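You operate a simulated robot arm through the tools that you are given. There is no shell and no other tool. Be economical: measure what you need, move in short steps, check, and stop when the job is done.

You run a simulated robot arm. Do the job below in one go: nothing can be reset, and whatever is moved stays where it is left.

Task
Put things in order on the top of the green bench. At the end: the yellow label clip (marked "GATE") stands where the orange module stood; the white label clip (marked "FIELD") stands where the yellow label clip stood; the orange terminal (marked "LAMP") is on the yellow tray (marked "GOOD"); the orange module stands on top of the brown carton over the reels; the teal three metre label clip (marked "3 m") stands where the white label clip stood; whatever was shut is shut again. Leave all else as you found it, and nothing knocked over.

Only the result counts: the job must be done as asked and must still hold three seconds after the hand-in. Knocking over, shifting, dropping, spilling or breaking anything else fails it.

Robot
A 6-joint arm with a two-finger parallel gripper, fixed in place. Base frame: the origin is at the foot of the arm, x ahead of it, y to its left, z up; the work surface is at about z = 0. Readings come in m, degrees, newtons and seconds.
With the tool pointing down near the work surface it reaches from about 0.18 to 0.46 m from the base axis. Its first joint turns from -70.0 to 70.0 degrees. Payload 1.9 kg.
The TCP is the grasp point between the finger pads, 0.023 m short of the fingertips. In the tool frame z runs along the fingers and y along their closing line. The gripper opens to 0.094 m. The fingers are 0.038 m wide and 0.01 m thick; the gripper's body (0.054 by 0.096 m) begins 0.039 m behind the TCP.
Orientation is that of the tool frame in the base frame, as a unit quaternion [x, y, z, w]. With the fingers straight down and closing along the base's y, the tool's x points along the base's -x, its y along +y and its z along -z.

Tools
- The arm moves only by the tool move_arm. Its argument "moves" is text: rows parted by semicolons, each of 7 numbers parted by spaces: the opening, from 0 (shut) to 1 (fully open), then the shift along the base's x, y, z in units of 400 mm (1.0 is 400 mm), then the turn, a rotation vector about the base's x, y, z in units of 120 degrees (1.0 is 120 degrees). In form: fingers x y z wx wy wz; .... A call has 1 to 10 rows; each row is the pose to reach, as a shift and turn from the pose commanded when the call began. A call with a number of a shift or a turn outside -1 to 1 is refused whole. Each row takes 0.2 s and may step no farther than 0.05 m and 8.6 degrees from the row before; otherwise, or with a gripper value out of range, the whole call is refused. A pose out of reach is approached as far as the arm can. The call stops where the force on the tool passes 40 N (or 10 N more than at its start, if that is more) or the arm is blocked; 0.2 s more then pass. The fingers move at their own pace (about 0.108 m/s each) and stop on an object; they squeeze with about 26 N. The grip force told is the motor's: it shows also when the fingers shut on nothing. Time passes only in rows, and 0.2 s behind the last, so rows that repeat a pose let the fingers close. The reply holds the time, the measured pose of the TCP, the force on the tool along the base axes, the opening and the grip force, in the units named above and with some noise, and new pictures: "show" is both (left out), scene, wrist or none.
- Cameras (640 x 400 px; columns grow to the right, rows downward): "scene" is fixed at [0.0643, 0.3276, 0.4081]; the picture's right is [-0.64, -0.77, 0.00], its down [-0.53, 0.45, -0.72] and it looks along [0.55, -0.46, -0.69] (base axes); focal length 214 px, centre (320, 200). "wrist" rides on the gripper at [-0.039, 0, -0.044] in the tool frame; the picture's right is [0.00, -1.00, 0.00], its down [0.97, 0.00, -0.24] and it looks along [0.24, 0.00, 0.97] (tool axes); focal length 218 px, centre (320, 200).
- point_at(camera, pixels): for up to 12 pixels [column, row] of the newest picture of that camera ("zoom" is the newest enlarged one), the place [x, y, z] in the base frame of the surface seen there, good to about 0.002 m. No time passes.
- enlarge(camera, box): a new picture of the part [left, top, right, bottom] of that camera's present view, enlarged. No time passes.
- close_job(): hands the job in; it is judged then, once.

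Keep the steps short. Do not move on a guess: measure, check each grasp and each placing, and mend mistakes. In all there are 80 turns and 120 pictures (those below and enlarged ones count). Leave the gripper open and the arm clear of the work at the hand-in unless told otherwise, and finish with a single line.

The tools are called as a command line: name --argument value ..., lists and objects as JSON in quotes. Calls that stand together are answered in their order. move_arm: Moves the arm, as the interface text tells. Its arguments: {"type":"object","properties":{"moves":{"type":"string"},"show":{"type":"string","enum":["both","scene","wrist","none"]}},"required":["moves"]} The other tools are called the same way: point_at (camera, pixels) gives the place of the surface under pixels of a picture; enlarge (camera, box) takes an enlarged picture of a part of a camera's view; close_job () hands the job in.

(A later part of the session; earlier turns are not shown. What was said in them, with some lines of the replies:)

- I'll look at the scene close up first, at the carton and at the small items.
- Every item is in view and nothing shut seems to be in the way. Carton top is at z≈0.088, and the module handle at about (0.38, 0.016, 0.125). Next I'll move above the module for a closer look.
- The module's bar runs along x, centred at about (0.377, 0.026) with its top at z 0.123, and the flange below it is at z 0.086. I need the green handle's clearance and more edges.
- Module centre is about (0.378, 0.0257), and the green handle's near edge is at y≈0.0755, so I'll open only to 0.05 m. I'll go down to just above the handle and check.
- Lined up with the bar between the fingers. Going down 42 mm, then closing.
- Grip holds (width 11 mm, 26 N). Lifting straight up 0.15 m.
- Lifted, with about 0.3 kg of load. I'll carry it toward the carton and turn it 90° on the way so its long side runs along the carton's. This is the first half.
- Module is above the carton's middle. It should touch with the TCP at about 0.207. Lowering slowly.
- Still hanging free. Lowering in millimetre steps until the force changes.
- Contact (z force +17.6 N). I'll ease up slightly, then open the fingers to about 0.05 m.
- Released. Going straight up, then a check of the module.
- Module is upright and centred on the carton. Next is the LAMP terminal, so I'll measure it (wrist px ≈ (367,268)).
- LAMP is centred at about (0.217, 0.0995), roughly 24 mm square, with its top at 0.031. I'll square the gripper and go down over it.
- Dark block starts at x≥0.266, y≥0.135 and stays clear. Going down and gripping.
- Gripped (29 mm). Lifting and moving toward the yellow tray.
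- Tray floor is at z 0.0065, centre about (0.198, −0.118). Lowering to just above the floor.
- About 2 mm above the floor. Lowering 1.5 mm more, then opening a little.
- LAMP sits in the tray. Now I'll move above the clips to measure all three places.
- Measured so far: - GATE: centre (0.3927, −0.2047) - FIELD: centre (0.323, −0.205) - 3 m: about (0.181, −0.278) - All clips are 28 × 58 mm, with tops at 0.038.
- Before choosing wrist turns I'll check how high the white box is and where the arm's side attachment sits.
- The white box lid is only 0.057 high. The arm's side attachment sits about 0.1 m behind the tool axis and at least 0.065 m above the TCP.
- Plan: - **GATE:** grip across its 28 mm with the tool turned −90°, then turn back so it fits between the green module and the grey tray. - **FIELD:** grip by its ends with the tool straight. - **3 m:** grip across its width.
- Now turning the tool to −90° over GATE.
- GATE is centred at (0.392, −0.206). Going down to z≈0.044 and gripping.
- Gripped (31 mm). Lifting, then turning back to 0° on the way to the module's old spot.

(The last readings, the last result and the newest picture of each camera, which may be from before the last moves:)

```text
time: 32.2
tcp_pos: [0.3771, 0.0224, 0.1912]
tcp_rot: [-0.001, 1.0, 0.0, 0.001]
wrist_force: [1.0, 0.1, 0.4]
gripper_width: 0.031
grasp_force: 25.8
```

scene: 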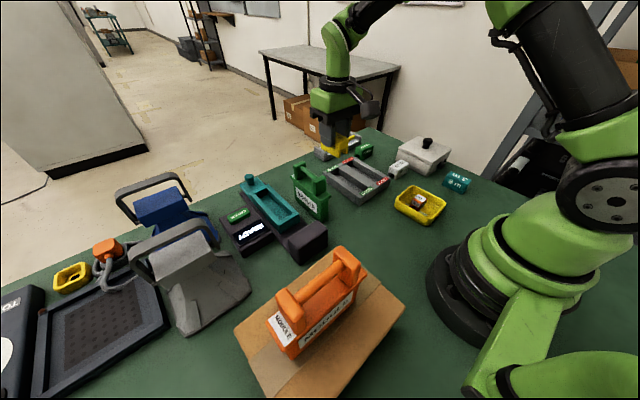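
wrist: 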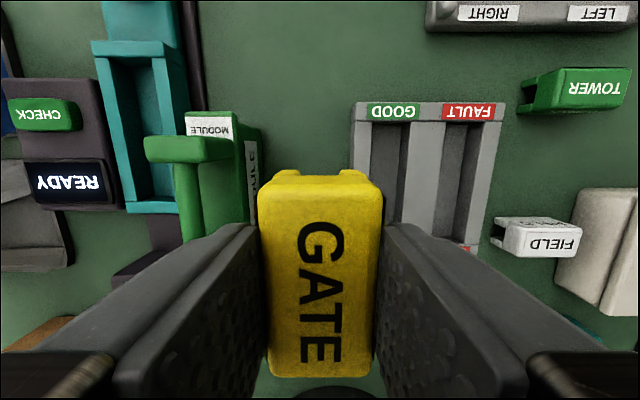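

Checking the gap: the green module's nearest face and the grey tray's left edge.

point_at --camera "wrist" --pixels '[[230, 148], [226, 155], [233, 125], [243, 130], [258, 160], [352, 115], [354, 160], [365, 110], [222, 140]]'

enlarge --camera "wrist" --box '[140, 90, 400, 250]'

```text
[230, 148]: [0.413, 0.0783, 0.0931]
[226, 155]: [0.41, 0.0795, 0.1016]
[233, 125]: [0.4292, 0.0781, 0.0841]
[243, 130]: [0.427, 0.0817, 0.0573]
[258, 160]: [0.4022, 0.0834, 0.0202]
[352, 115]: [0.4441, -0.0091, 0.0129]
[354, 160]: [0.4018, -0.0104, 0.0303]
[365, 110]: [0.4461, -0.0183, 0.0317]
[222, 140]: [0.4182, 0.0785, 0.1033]
```

```text
2.46 times, centred on (270, 170) of wrist
```

zoom: 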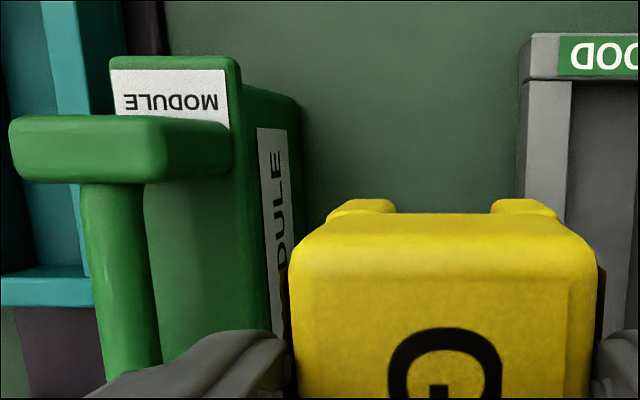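

Green face at y≥0.0775, tray edge at y≈−0.010. With the TCP at y≈0.0235 there is about 6 mm each side. Lowering slowly.

move_arm --moves "0 0.001 0.003 -0.1 0 0 0;0 0.001 0.003 -0.2 0 0 0;0 0.001 0.003 -0.28 0 0 0;0 0.001 0.003 -0.34 0 0 0;0 0.001 0.003 -0.363 0 0 0;0 0.001 0.003 -0.363 0 0 0" --show "wrist"

```text
time: 33.6
tcp_pos: [0.376, 0.0226, 0.0465]
tcp_rot: [0.001, 1.0, 0.0, 0.002]
wrist_force: [-0.1, -0.1, -0.5]
gripper_width: 0.0307
grasp_force: 25.7
```

wrist: 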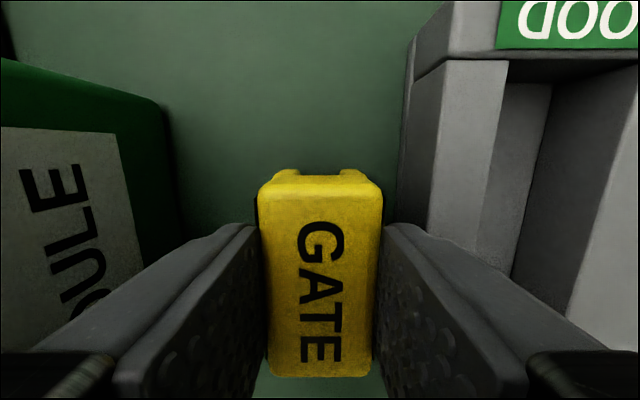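

Clear on both sides and about 2 mm above the bench. Lowering the rest, opening only a little, then going straight up.

move_arm --moves "0 0 0 -0.004 0 0 0;0 0 0 -0.0045 0 0 0;0.38 0 0 -0.0045 0 0 0;0.38 0 0 -0.0045 0 0 0" --show "none"

move_arm --moves "0.38 0 0 0.05 0 0 0;0.38 0 0 0.15 0 0 0;0.38 0 0 0.25 0 0 0;0.38 0 0 0.35 0 0 0;0.38 0 0 0.42 0 0 0;0.38 0 0 0.42 0 0 0"

```text
time: 34.6
tcp_pos: [0.3771, 0.0229, 0.0449]
tcp_rot: [0.0, 1.0, 0.0, 0.001]
wrist_force: [-0.3, 0.3, 0.5]
gripper_width: 0.0356
grasp_force: 0.0
```

```text
time: 36.0
tcp_pos: [0.3757, 0.0216, 0.213]
tcp_rot: [0.0, 1.0, 0.001, 0.001]
wrist_force: [0.0, 0.2, 0.6]
gripper_width: 0.0356
grasp_force: 0.0
```

scene: 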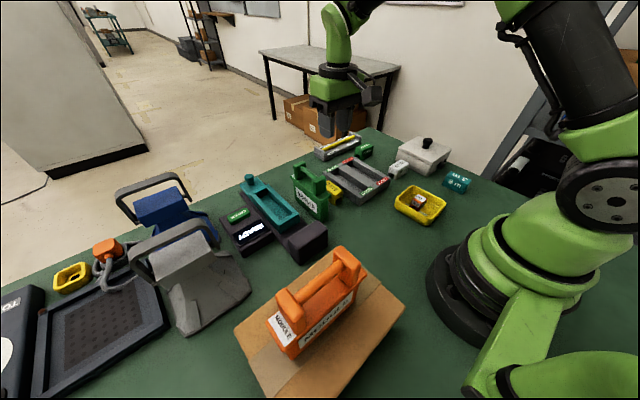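
wrist: 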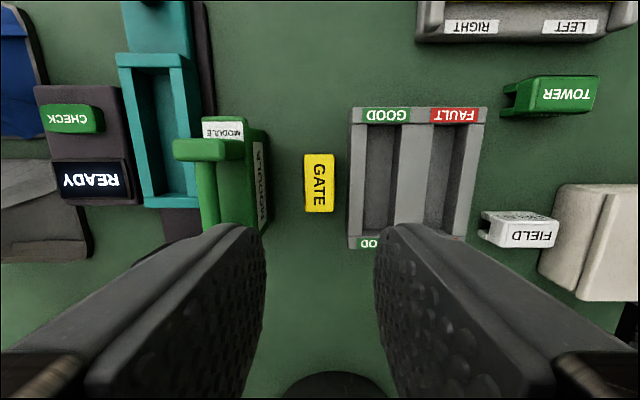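

GATE stands in place. Checking its position and moving above FIELD.

point_at --camera "wrist" --pixels '[[319, 184], [319, 156], [319, 208], [307, 184], [331, 184]]'

move_arm --moves "0.5 -0.02 -0.1 0 0 0 0;0.75 -0.04 -0.2 0 0 0 0;0.75 -0.07 -0.3 0 0 0 0;0.75 -0.1 -0.4 0 0 0 0;0.75 -0.13 -0.5 -0.04 0 0 0;0.75 -0.133 -0.569 -0.1 0 0 0;0.75 -0.133 -0.569 -0.19 0 0 0;0.75 -0.133 -0.569 -0.19 0 0 0" --show "wrist"

```text
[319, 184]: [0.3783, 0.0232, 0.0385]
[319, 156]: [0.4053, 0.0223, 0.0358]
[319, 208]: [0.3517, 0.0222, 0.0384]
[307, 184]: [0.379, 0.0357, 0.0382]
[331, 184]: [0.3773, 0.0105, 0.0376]
```

```text
time: 37.8
tcp_pos: [0.3238, -0.2057, 0.1351]
tcp_rot: [0.0, 1.0, 0.0, 0.001]
wrist_force: [0.3, -0.9, 0.8]
gripper_width: 0.0705
grasp_force: 0.2
```

wrist: 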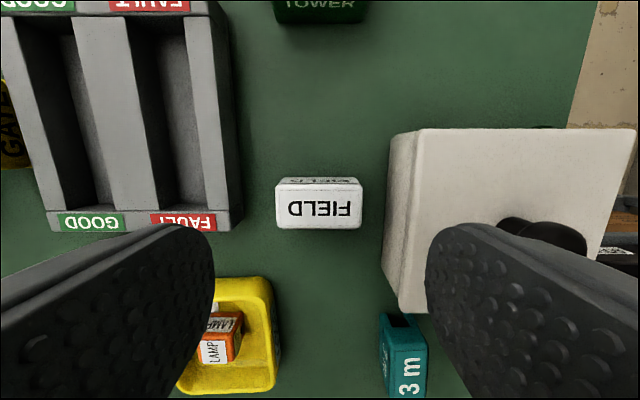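

point_at --camera "wrist" --pixels '[[318, 208], [279, 208], [359, 208], [318, 187], [318, 226], [386, 250], [240, 215], [388, 200]]'

```text
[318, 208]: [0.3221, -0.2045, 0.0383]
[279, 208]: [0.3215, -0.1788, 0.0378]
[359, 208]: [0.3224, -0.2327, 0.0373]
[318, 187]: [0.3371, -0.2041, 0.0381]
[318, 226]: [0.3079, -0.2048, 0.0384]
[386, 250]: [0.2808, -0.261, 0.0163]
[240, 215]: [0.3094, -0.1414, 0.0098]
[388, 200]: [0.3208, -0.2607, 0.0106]
```

FIELD is at (0.3225, −0.2055), box wall at −0.2605, tray at −0.141. The fingers fit with about 10 mm to spare. Going down and gripping the ends.

move_arm --moves "0.73 -0.002 0 -0.1 0 0 0;0.73 -0.002 0 -0.2 0 0 0;0.73 -0.002 0 -0.228 0 0 0;0.73 -0.002 0 -0.228 0 0 0;0 -0.002 0 -0.228 0 0 0;0 -0.002 0 -0.228 0 0 0" --show "wrist"

```text
time: 39.2
tcp_pos: [0.3222, -0.2039, 0.0453]
tcp_rot: [0.0, 1.0, 0.0, 0.001]
wrist_force: [-0.7, 0.1, -1.1]
gripper_width: 0.0587
grasp_force: 25.9
```

wrist: 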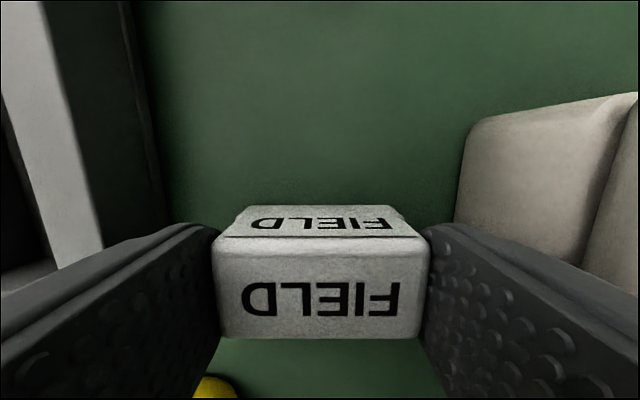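

Gripped (59 mm). Lifting 60 mm, then moving +70 mm in x over the GATE place and lowering to 2 mm above.

move_arm --moves "0 0 0 0.08 0 0 0;0 0 0 0.15 0 0 0;0 0.09 0 0.15 0 0 0;0 0.1755 0 0.15 0 0 0;0 0.1755 -0.001 0.15 0 0 0;0 0.1755 -0.001 0.06 0 0 0;0 0.1755 -0.001 0.005 0 0 0;0 0.1755 -0.001 0.005 0 0 0" --show "wrist"

```text
time: 41.0
tcp_pos: [0.3923, -0.2053, 0.0483]
tcp_rot: [0.0, 1.0, 0.0, 0.001]
wrist_force: [-0.4, -0.7, -1.1]
gripper_width: 0.0587
grasp_force: 26.8
```

wrist: 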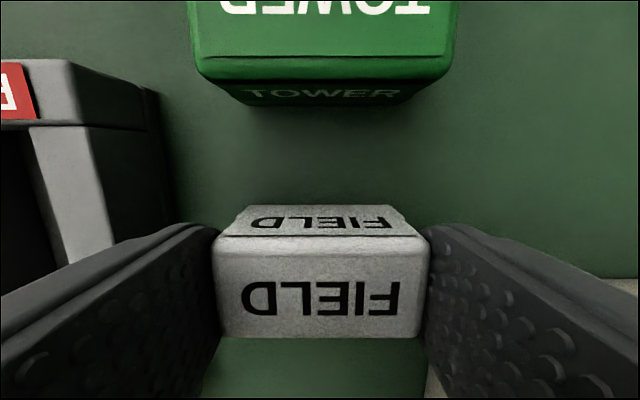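

At (0.392, −0.205). Lowering the last 2–3 mm, opening to 0.069 m and going up.

move_arm --moves "0 0 0 -0.004 0 0 0;0 0 0 -0.006 0 0 0;0.72 0 0 -0.006 0 0 0;0.72 0 0 -0.006 0 0 0;0.72 0 0 0.06 0 0 0;0.72 0 0 0.16 0 0 0;0.72 0 0 0.24 0 0 0;0.72 0 0 0.24 0 0 0"

```text
time: 42.8
tcp_pos: [0.3927, -0.2045, 0.1442]
tcp_rot: [0.0, 1.0, 0.0, 0.001]
wrist_force: [-0.1, 0.6, -0.1]
gripper_width: 0.0676
grasp_force: 0.0
```

scene: 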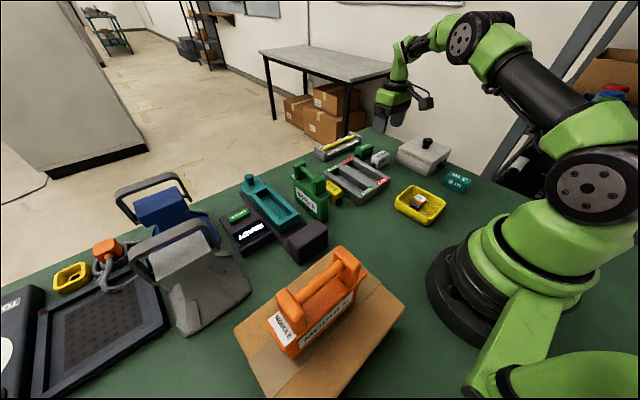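
wrist: 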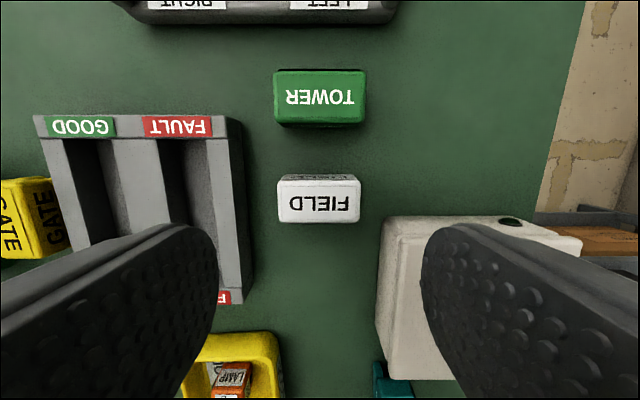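

FIELD is in place. Moving above the 3 m clip.

move_arm --moves "0.72 0 0 0.08 0 0 0;0.6 -0.1 -0.02 0.1 0 0 0;0.55 -0.2 -0.05 0.1 0 0 0;0.55 -0.3 -0.09 0.1 0 0 0;0.55 -0.4 -0.13 0.1 0 0 0;0.55 -0.5 -0.17 0.06 0 0 0;0.55 -0.53 -0.184 0 0 0 0;0.55 -0.53 -0.184 0 0 0 0"

```text
time: 44.6
tcp_pos: [0.1808, -0.2791, 0.1431]
tcp_rot: [0.0, 1.0, 0.0, 0.001]
wrist_force: [0.1, 0.1, -0.3]
gripper_width: 0.0518
grasp_force: 0.0
```

scene: 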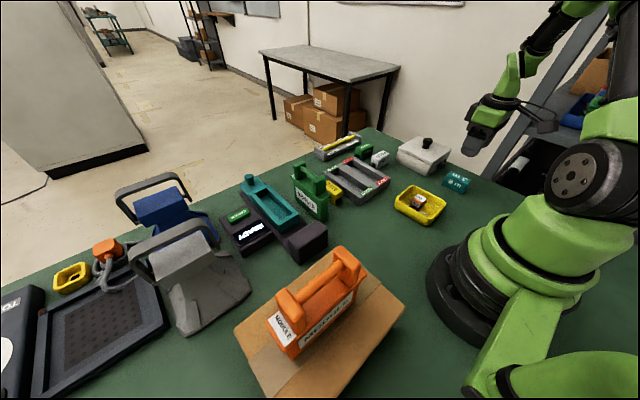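
wrist: 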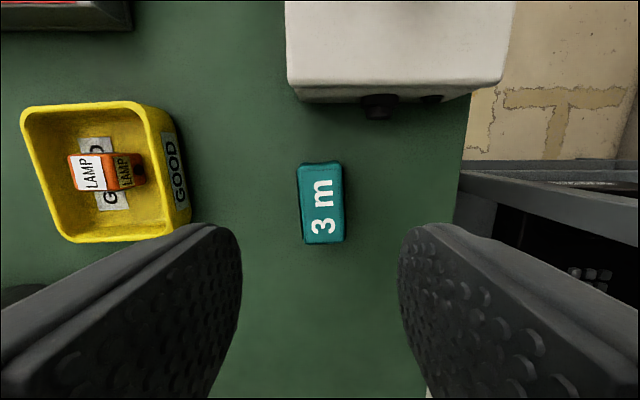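

point_at --camera "wrist" --pixels '[[322, 203], [322, 166], [324, 240], [302, 205], [342, 203], [304, 180], [340, 180], [308, 235], [342, 235], [378, 105]]'

enlarge --camera "wrist" --box '[260, 140, 390, 260]'

```text
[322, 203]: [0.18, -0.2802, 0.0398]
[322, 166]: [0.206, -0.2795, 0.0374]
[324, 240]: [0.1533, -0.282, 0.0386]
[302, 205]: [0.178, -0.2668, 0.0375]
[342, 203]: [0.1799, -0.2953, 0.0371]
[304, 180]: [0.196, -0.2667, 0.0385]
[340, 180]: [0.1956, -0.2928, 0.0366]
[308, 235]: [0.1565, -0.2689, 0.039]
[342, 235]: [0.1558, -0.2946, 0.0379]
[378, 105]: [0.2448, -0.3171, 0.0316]
```

```text
3.33 times, centred on (325, 200) of wrist
```

zoom: 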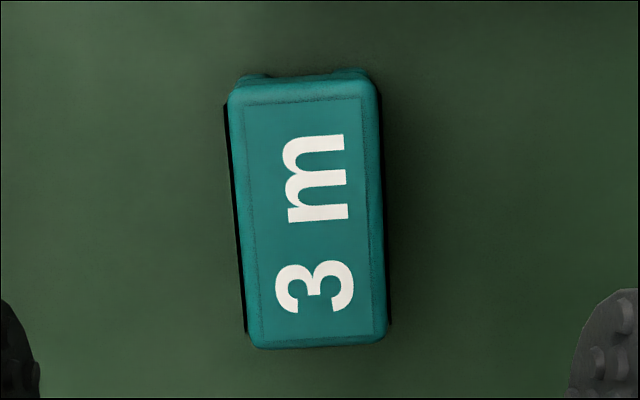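

The 3 m clip is centred at (0.180, −0.2805) and turned about +3°. I'll match that, go down and grip.

move_arm --moves "0.55 -0.001 -0.004 -0.1 0 0 0.025;0.55 -0.001 -0.004 -0.2 0 0 0.025;0.55 -0.001 -0.004 -0.247 0 0 0.025;0.55 -0.001 -0.004 -0.247 0 0 0.025;0 -0.001 -0.004 -0.247 0 0 0.025;0 -0.001 -0.004 -0.247 0 0 0.025;0 -0.001 -0.004 -0.247 0 0 0.025" --show "wrist"

```text
time: 46.2
tcp_pos: [0.1795, -0.279, 0.0451]
tcp_rot: [-0.027, 1.0, 0.0, 0.001]
wrist_force: [-0.2, -0.7, 0.9]
gripper_width: 0.0307
grasp_force: 25.3
```

wrist: 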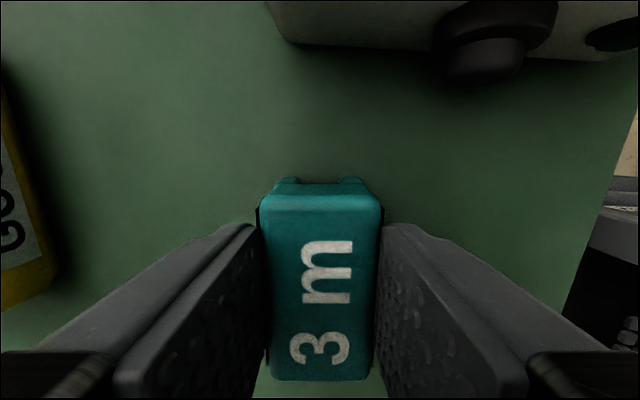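

Gripped (31 mm). Lifting, then turning −93° on the way to FIELD's old place.

move_arm --moves "0 0 0 0.1 0 0 0;0 0 0 0.2 0 0 0;0 0 0 0.3 0 0 0;0 0.04 0.03 0.31 0 0 -0.07;0 0.08 0.06 0.31 0 0 -0.14;0 0.13 0.09 0.31 0 0 -0.21;0 0.18 0.12 0.31 0 0 -0.28;0 0.23 0.14 0.31 0 0 -0.35;0 0.28 0.16 0.31 0 0 -0.42;0 0.33 0.175 0.31 0 0 -0.49" --show "none"

move_arm --moves "0 0.015 0.01 0 0 0 -0.07;0 0.0275 0.0125 0 0 0 -0.14;0 0.0275 0.0125 0 0 0 -0.21;0 0.0275 0.0125 0 0 0 -0.28;0 0.0275 0.0125 0 0 0 -0.285;0 0.0275 0.0125 0 0 0 -0.285"

```text
time: 48.4
tcp_pos: [0.3115, -0.21, 0.1682]
tcp_rot: [0.469, 0.883, -0.001, 0.001]
wrist_force: [0.8, 0.1, 0.3]
gripper_width: 0.031
grasp_force: 25.9
```

```text
time: 49.8
tcp_pos: [0.3224, -0.2041, 0.1684]
tcp_rot: [0.708, 0.707, -0.001, 0.0]
wrist_force: [0.2, 0.5, -1.0]
gripper_width: 0.0308
grasp_force: 25.5
```

scene: 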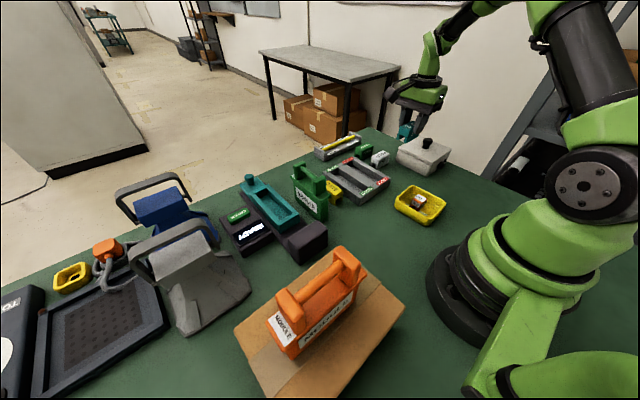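
wrist: 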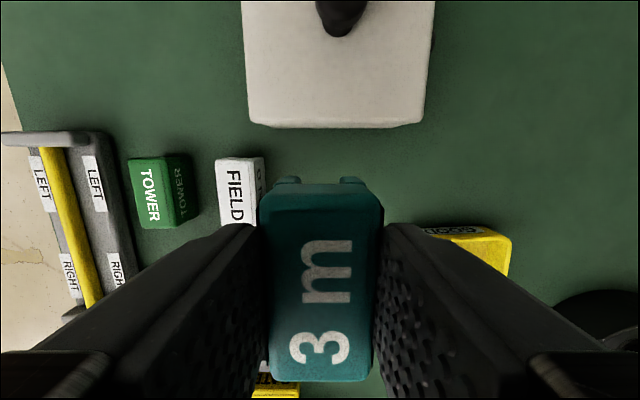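

Over the spot (0.322, −0.205). Lowering to about 2 mm above the bench.

move_arm --moves "0 0 -0.001 -0.1 0 0 0;0 0 -0.001 -0.2 0 0 0;0 0 -0.001 -0.27 0 0 0;0 0 -0.001 -0.303 0 0 0;0 0 -0.001 -0.303 0 0 0" --show "wrist"

```text
time: 51.0
tcp_pos: [0.3236, -0.2045, 0.0472]
tcp_rot: [0.707, 0.707, 0.0, 0.0]
wrist_force: [-0.6, 0.3, -1.2]
gripper_width: 0.0307
grasp_force: 26.2
```

wrist: 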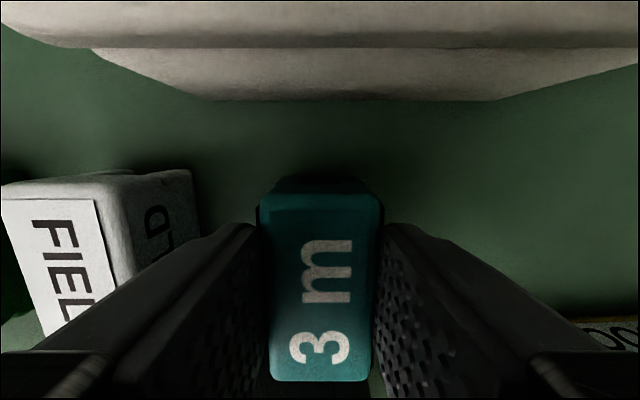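

Clear. Setting it down, opening to 0.045 m, and rising.

move_arm --moves "0 0 0 -0.004 0 0 0;0 0 0 -0.005 0 0 0;0.45 0 0 -0.005 0 0 0;0.48 0 0 -0.005 0 0 0;0.48 0 0 0.06 0 0 0;0.48 0 0 0.16 0 0 0;0.48 0 0 0.27 0 0 0;0.48 0 0 0.38 0 0 0;0.48 0 0 0.45 0 0 0;0.48 0 0 0.45 0 0 0"

```text
time: 53.2
tcp_pos: [0.3217, -0.2045, 0.2284]
tcp_rot: [0.707, 0.707, 0.0, 0.0]
wrist_force: [0.3, 0.4, 0.0]
gripper_width: 0.045
grasp_force: 0.0
```

scene: 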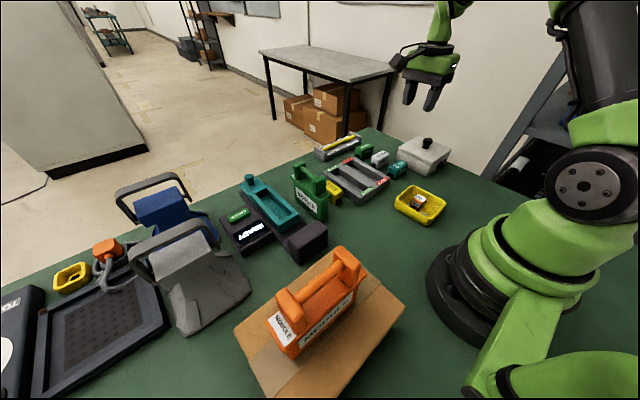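
wrist: 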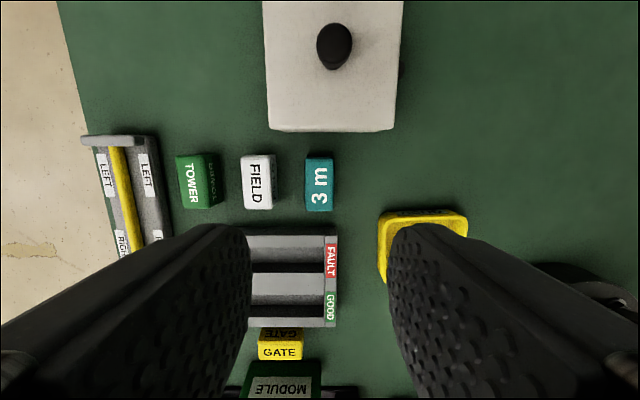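

All moves are done. Opening the hand fully and checking the final positions.

point_at --camera "wrist" --pixels '[[318, 185], [318, 162], [318, 208], [258, 183], [243, 183], [273, 183]]'

move_arm --moves "1 0 0 0.05 0 0 0;1 0 0 0.1 0 0 0;1 0 0 0.1 0 0 0" --show "none"

enlarge --camera "scene" --box '[270, 120, 480, 250]'

enlarge --camera "scene" --box '[220, 220, 420, 400]'

```text
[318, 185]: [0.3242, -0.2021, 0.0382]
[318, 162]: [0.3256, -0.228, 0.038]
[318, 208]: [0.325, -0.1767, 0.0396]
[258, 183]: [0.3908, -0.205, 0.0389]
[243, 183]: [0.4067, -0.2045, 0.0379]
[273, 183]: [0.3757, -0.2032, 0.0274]
```

```text
time: 54.0
tcp_pos: [0.3234, -0.2051, 0.2687]
tcp_rot: [0.707, 0.707, -0.001, 0.0]
wrist_force: [0.4, 0.0, -0.4]
gripper_width: 0.0943
grasp_force: 0.0
```

```text
3.05 times, centred on (375, 185) of scene
```

zoom: 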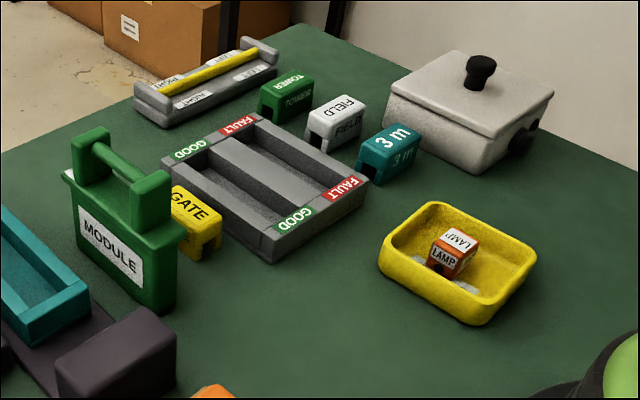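

```text
2.22 times, centred on (320, 310) of scene
```

zoom: 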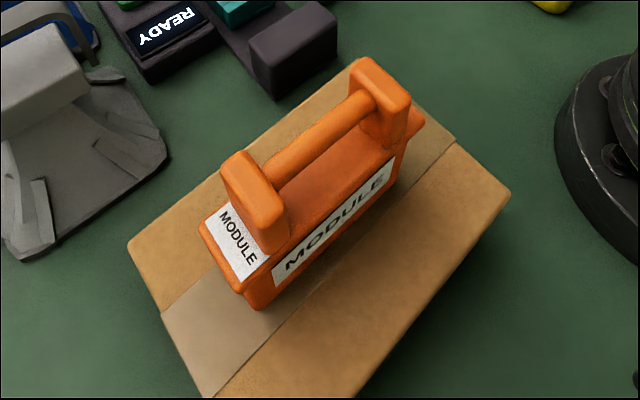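

Everything stands where it was asked to, nothing was opened or disturbed, and the hand is open and clear. Handing in.

close_job

```text
The job is handed in.
```

The job is handed in: GATE, FIELD and 3 m stand in their new places, LAMP is on the yellow tray and the orange module is on the carton; nothing was opened or knocked over.
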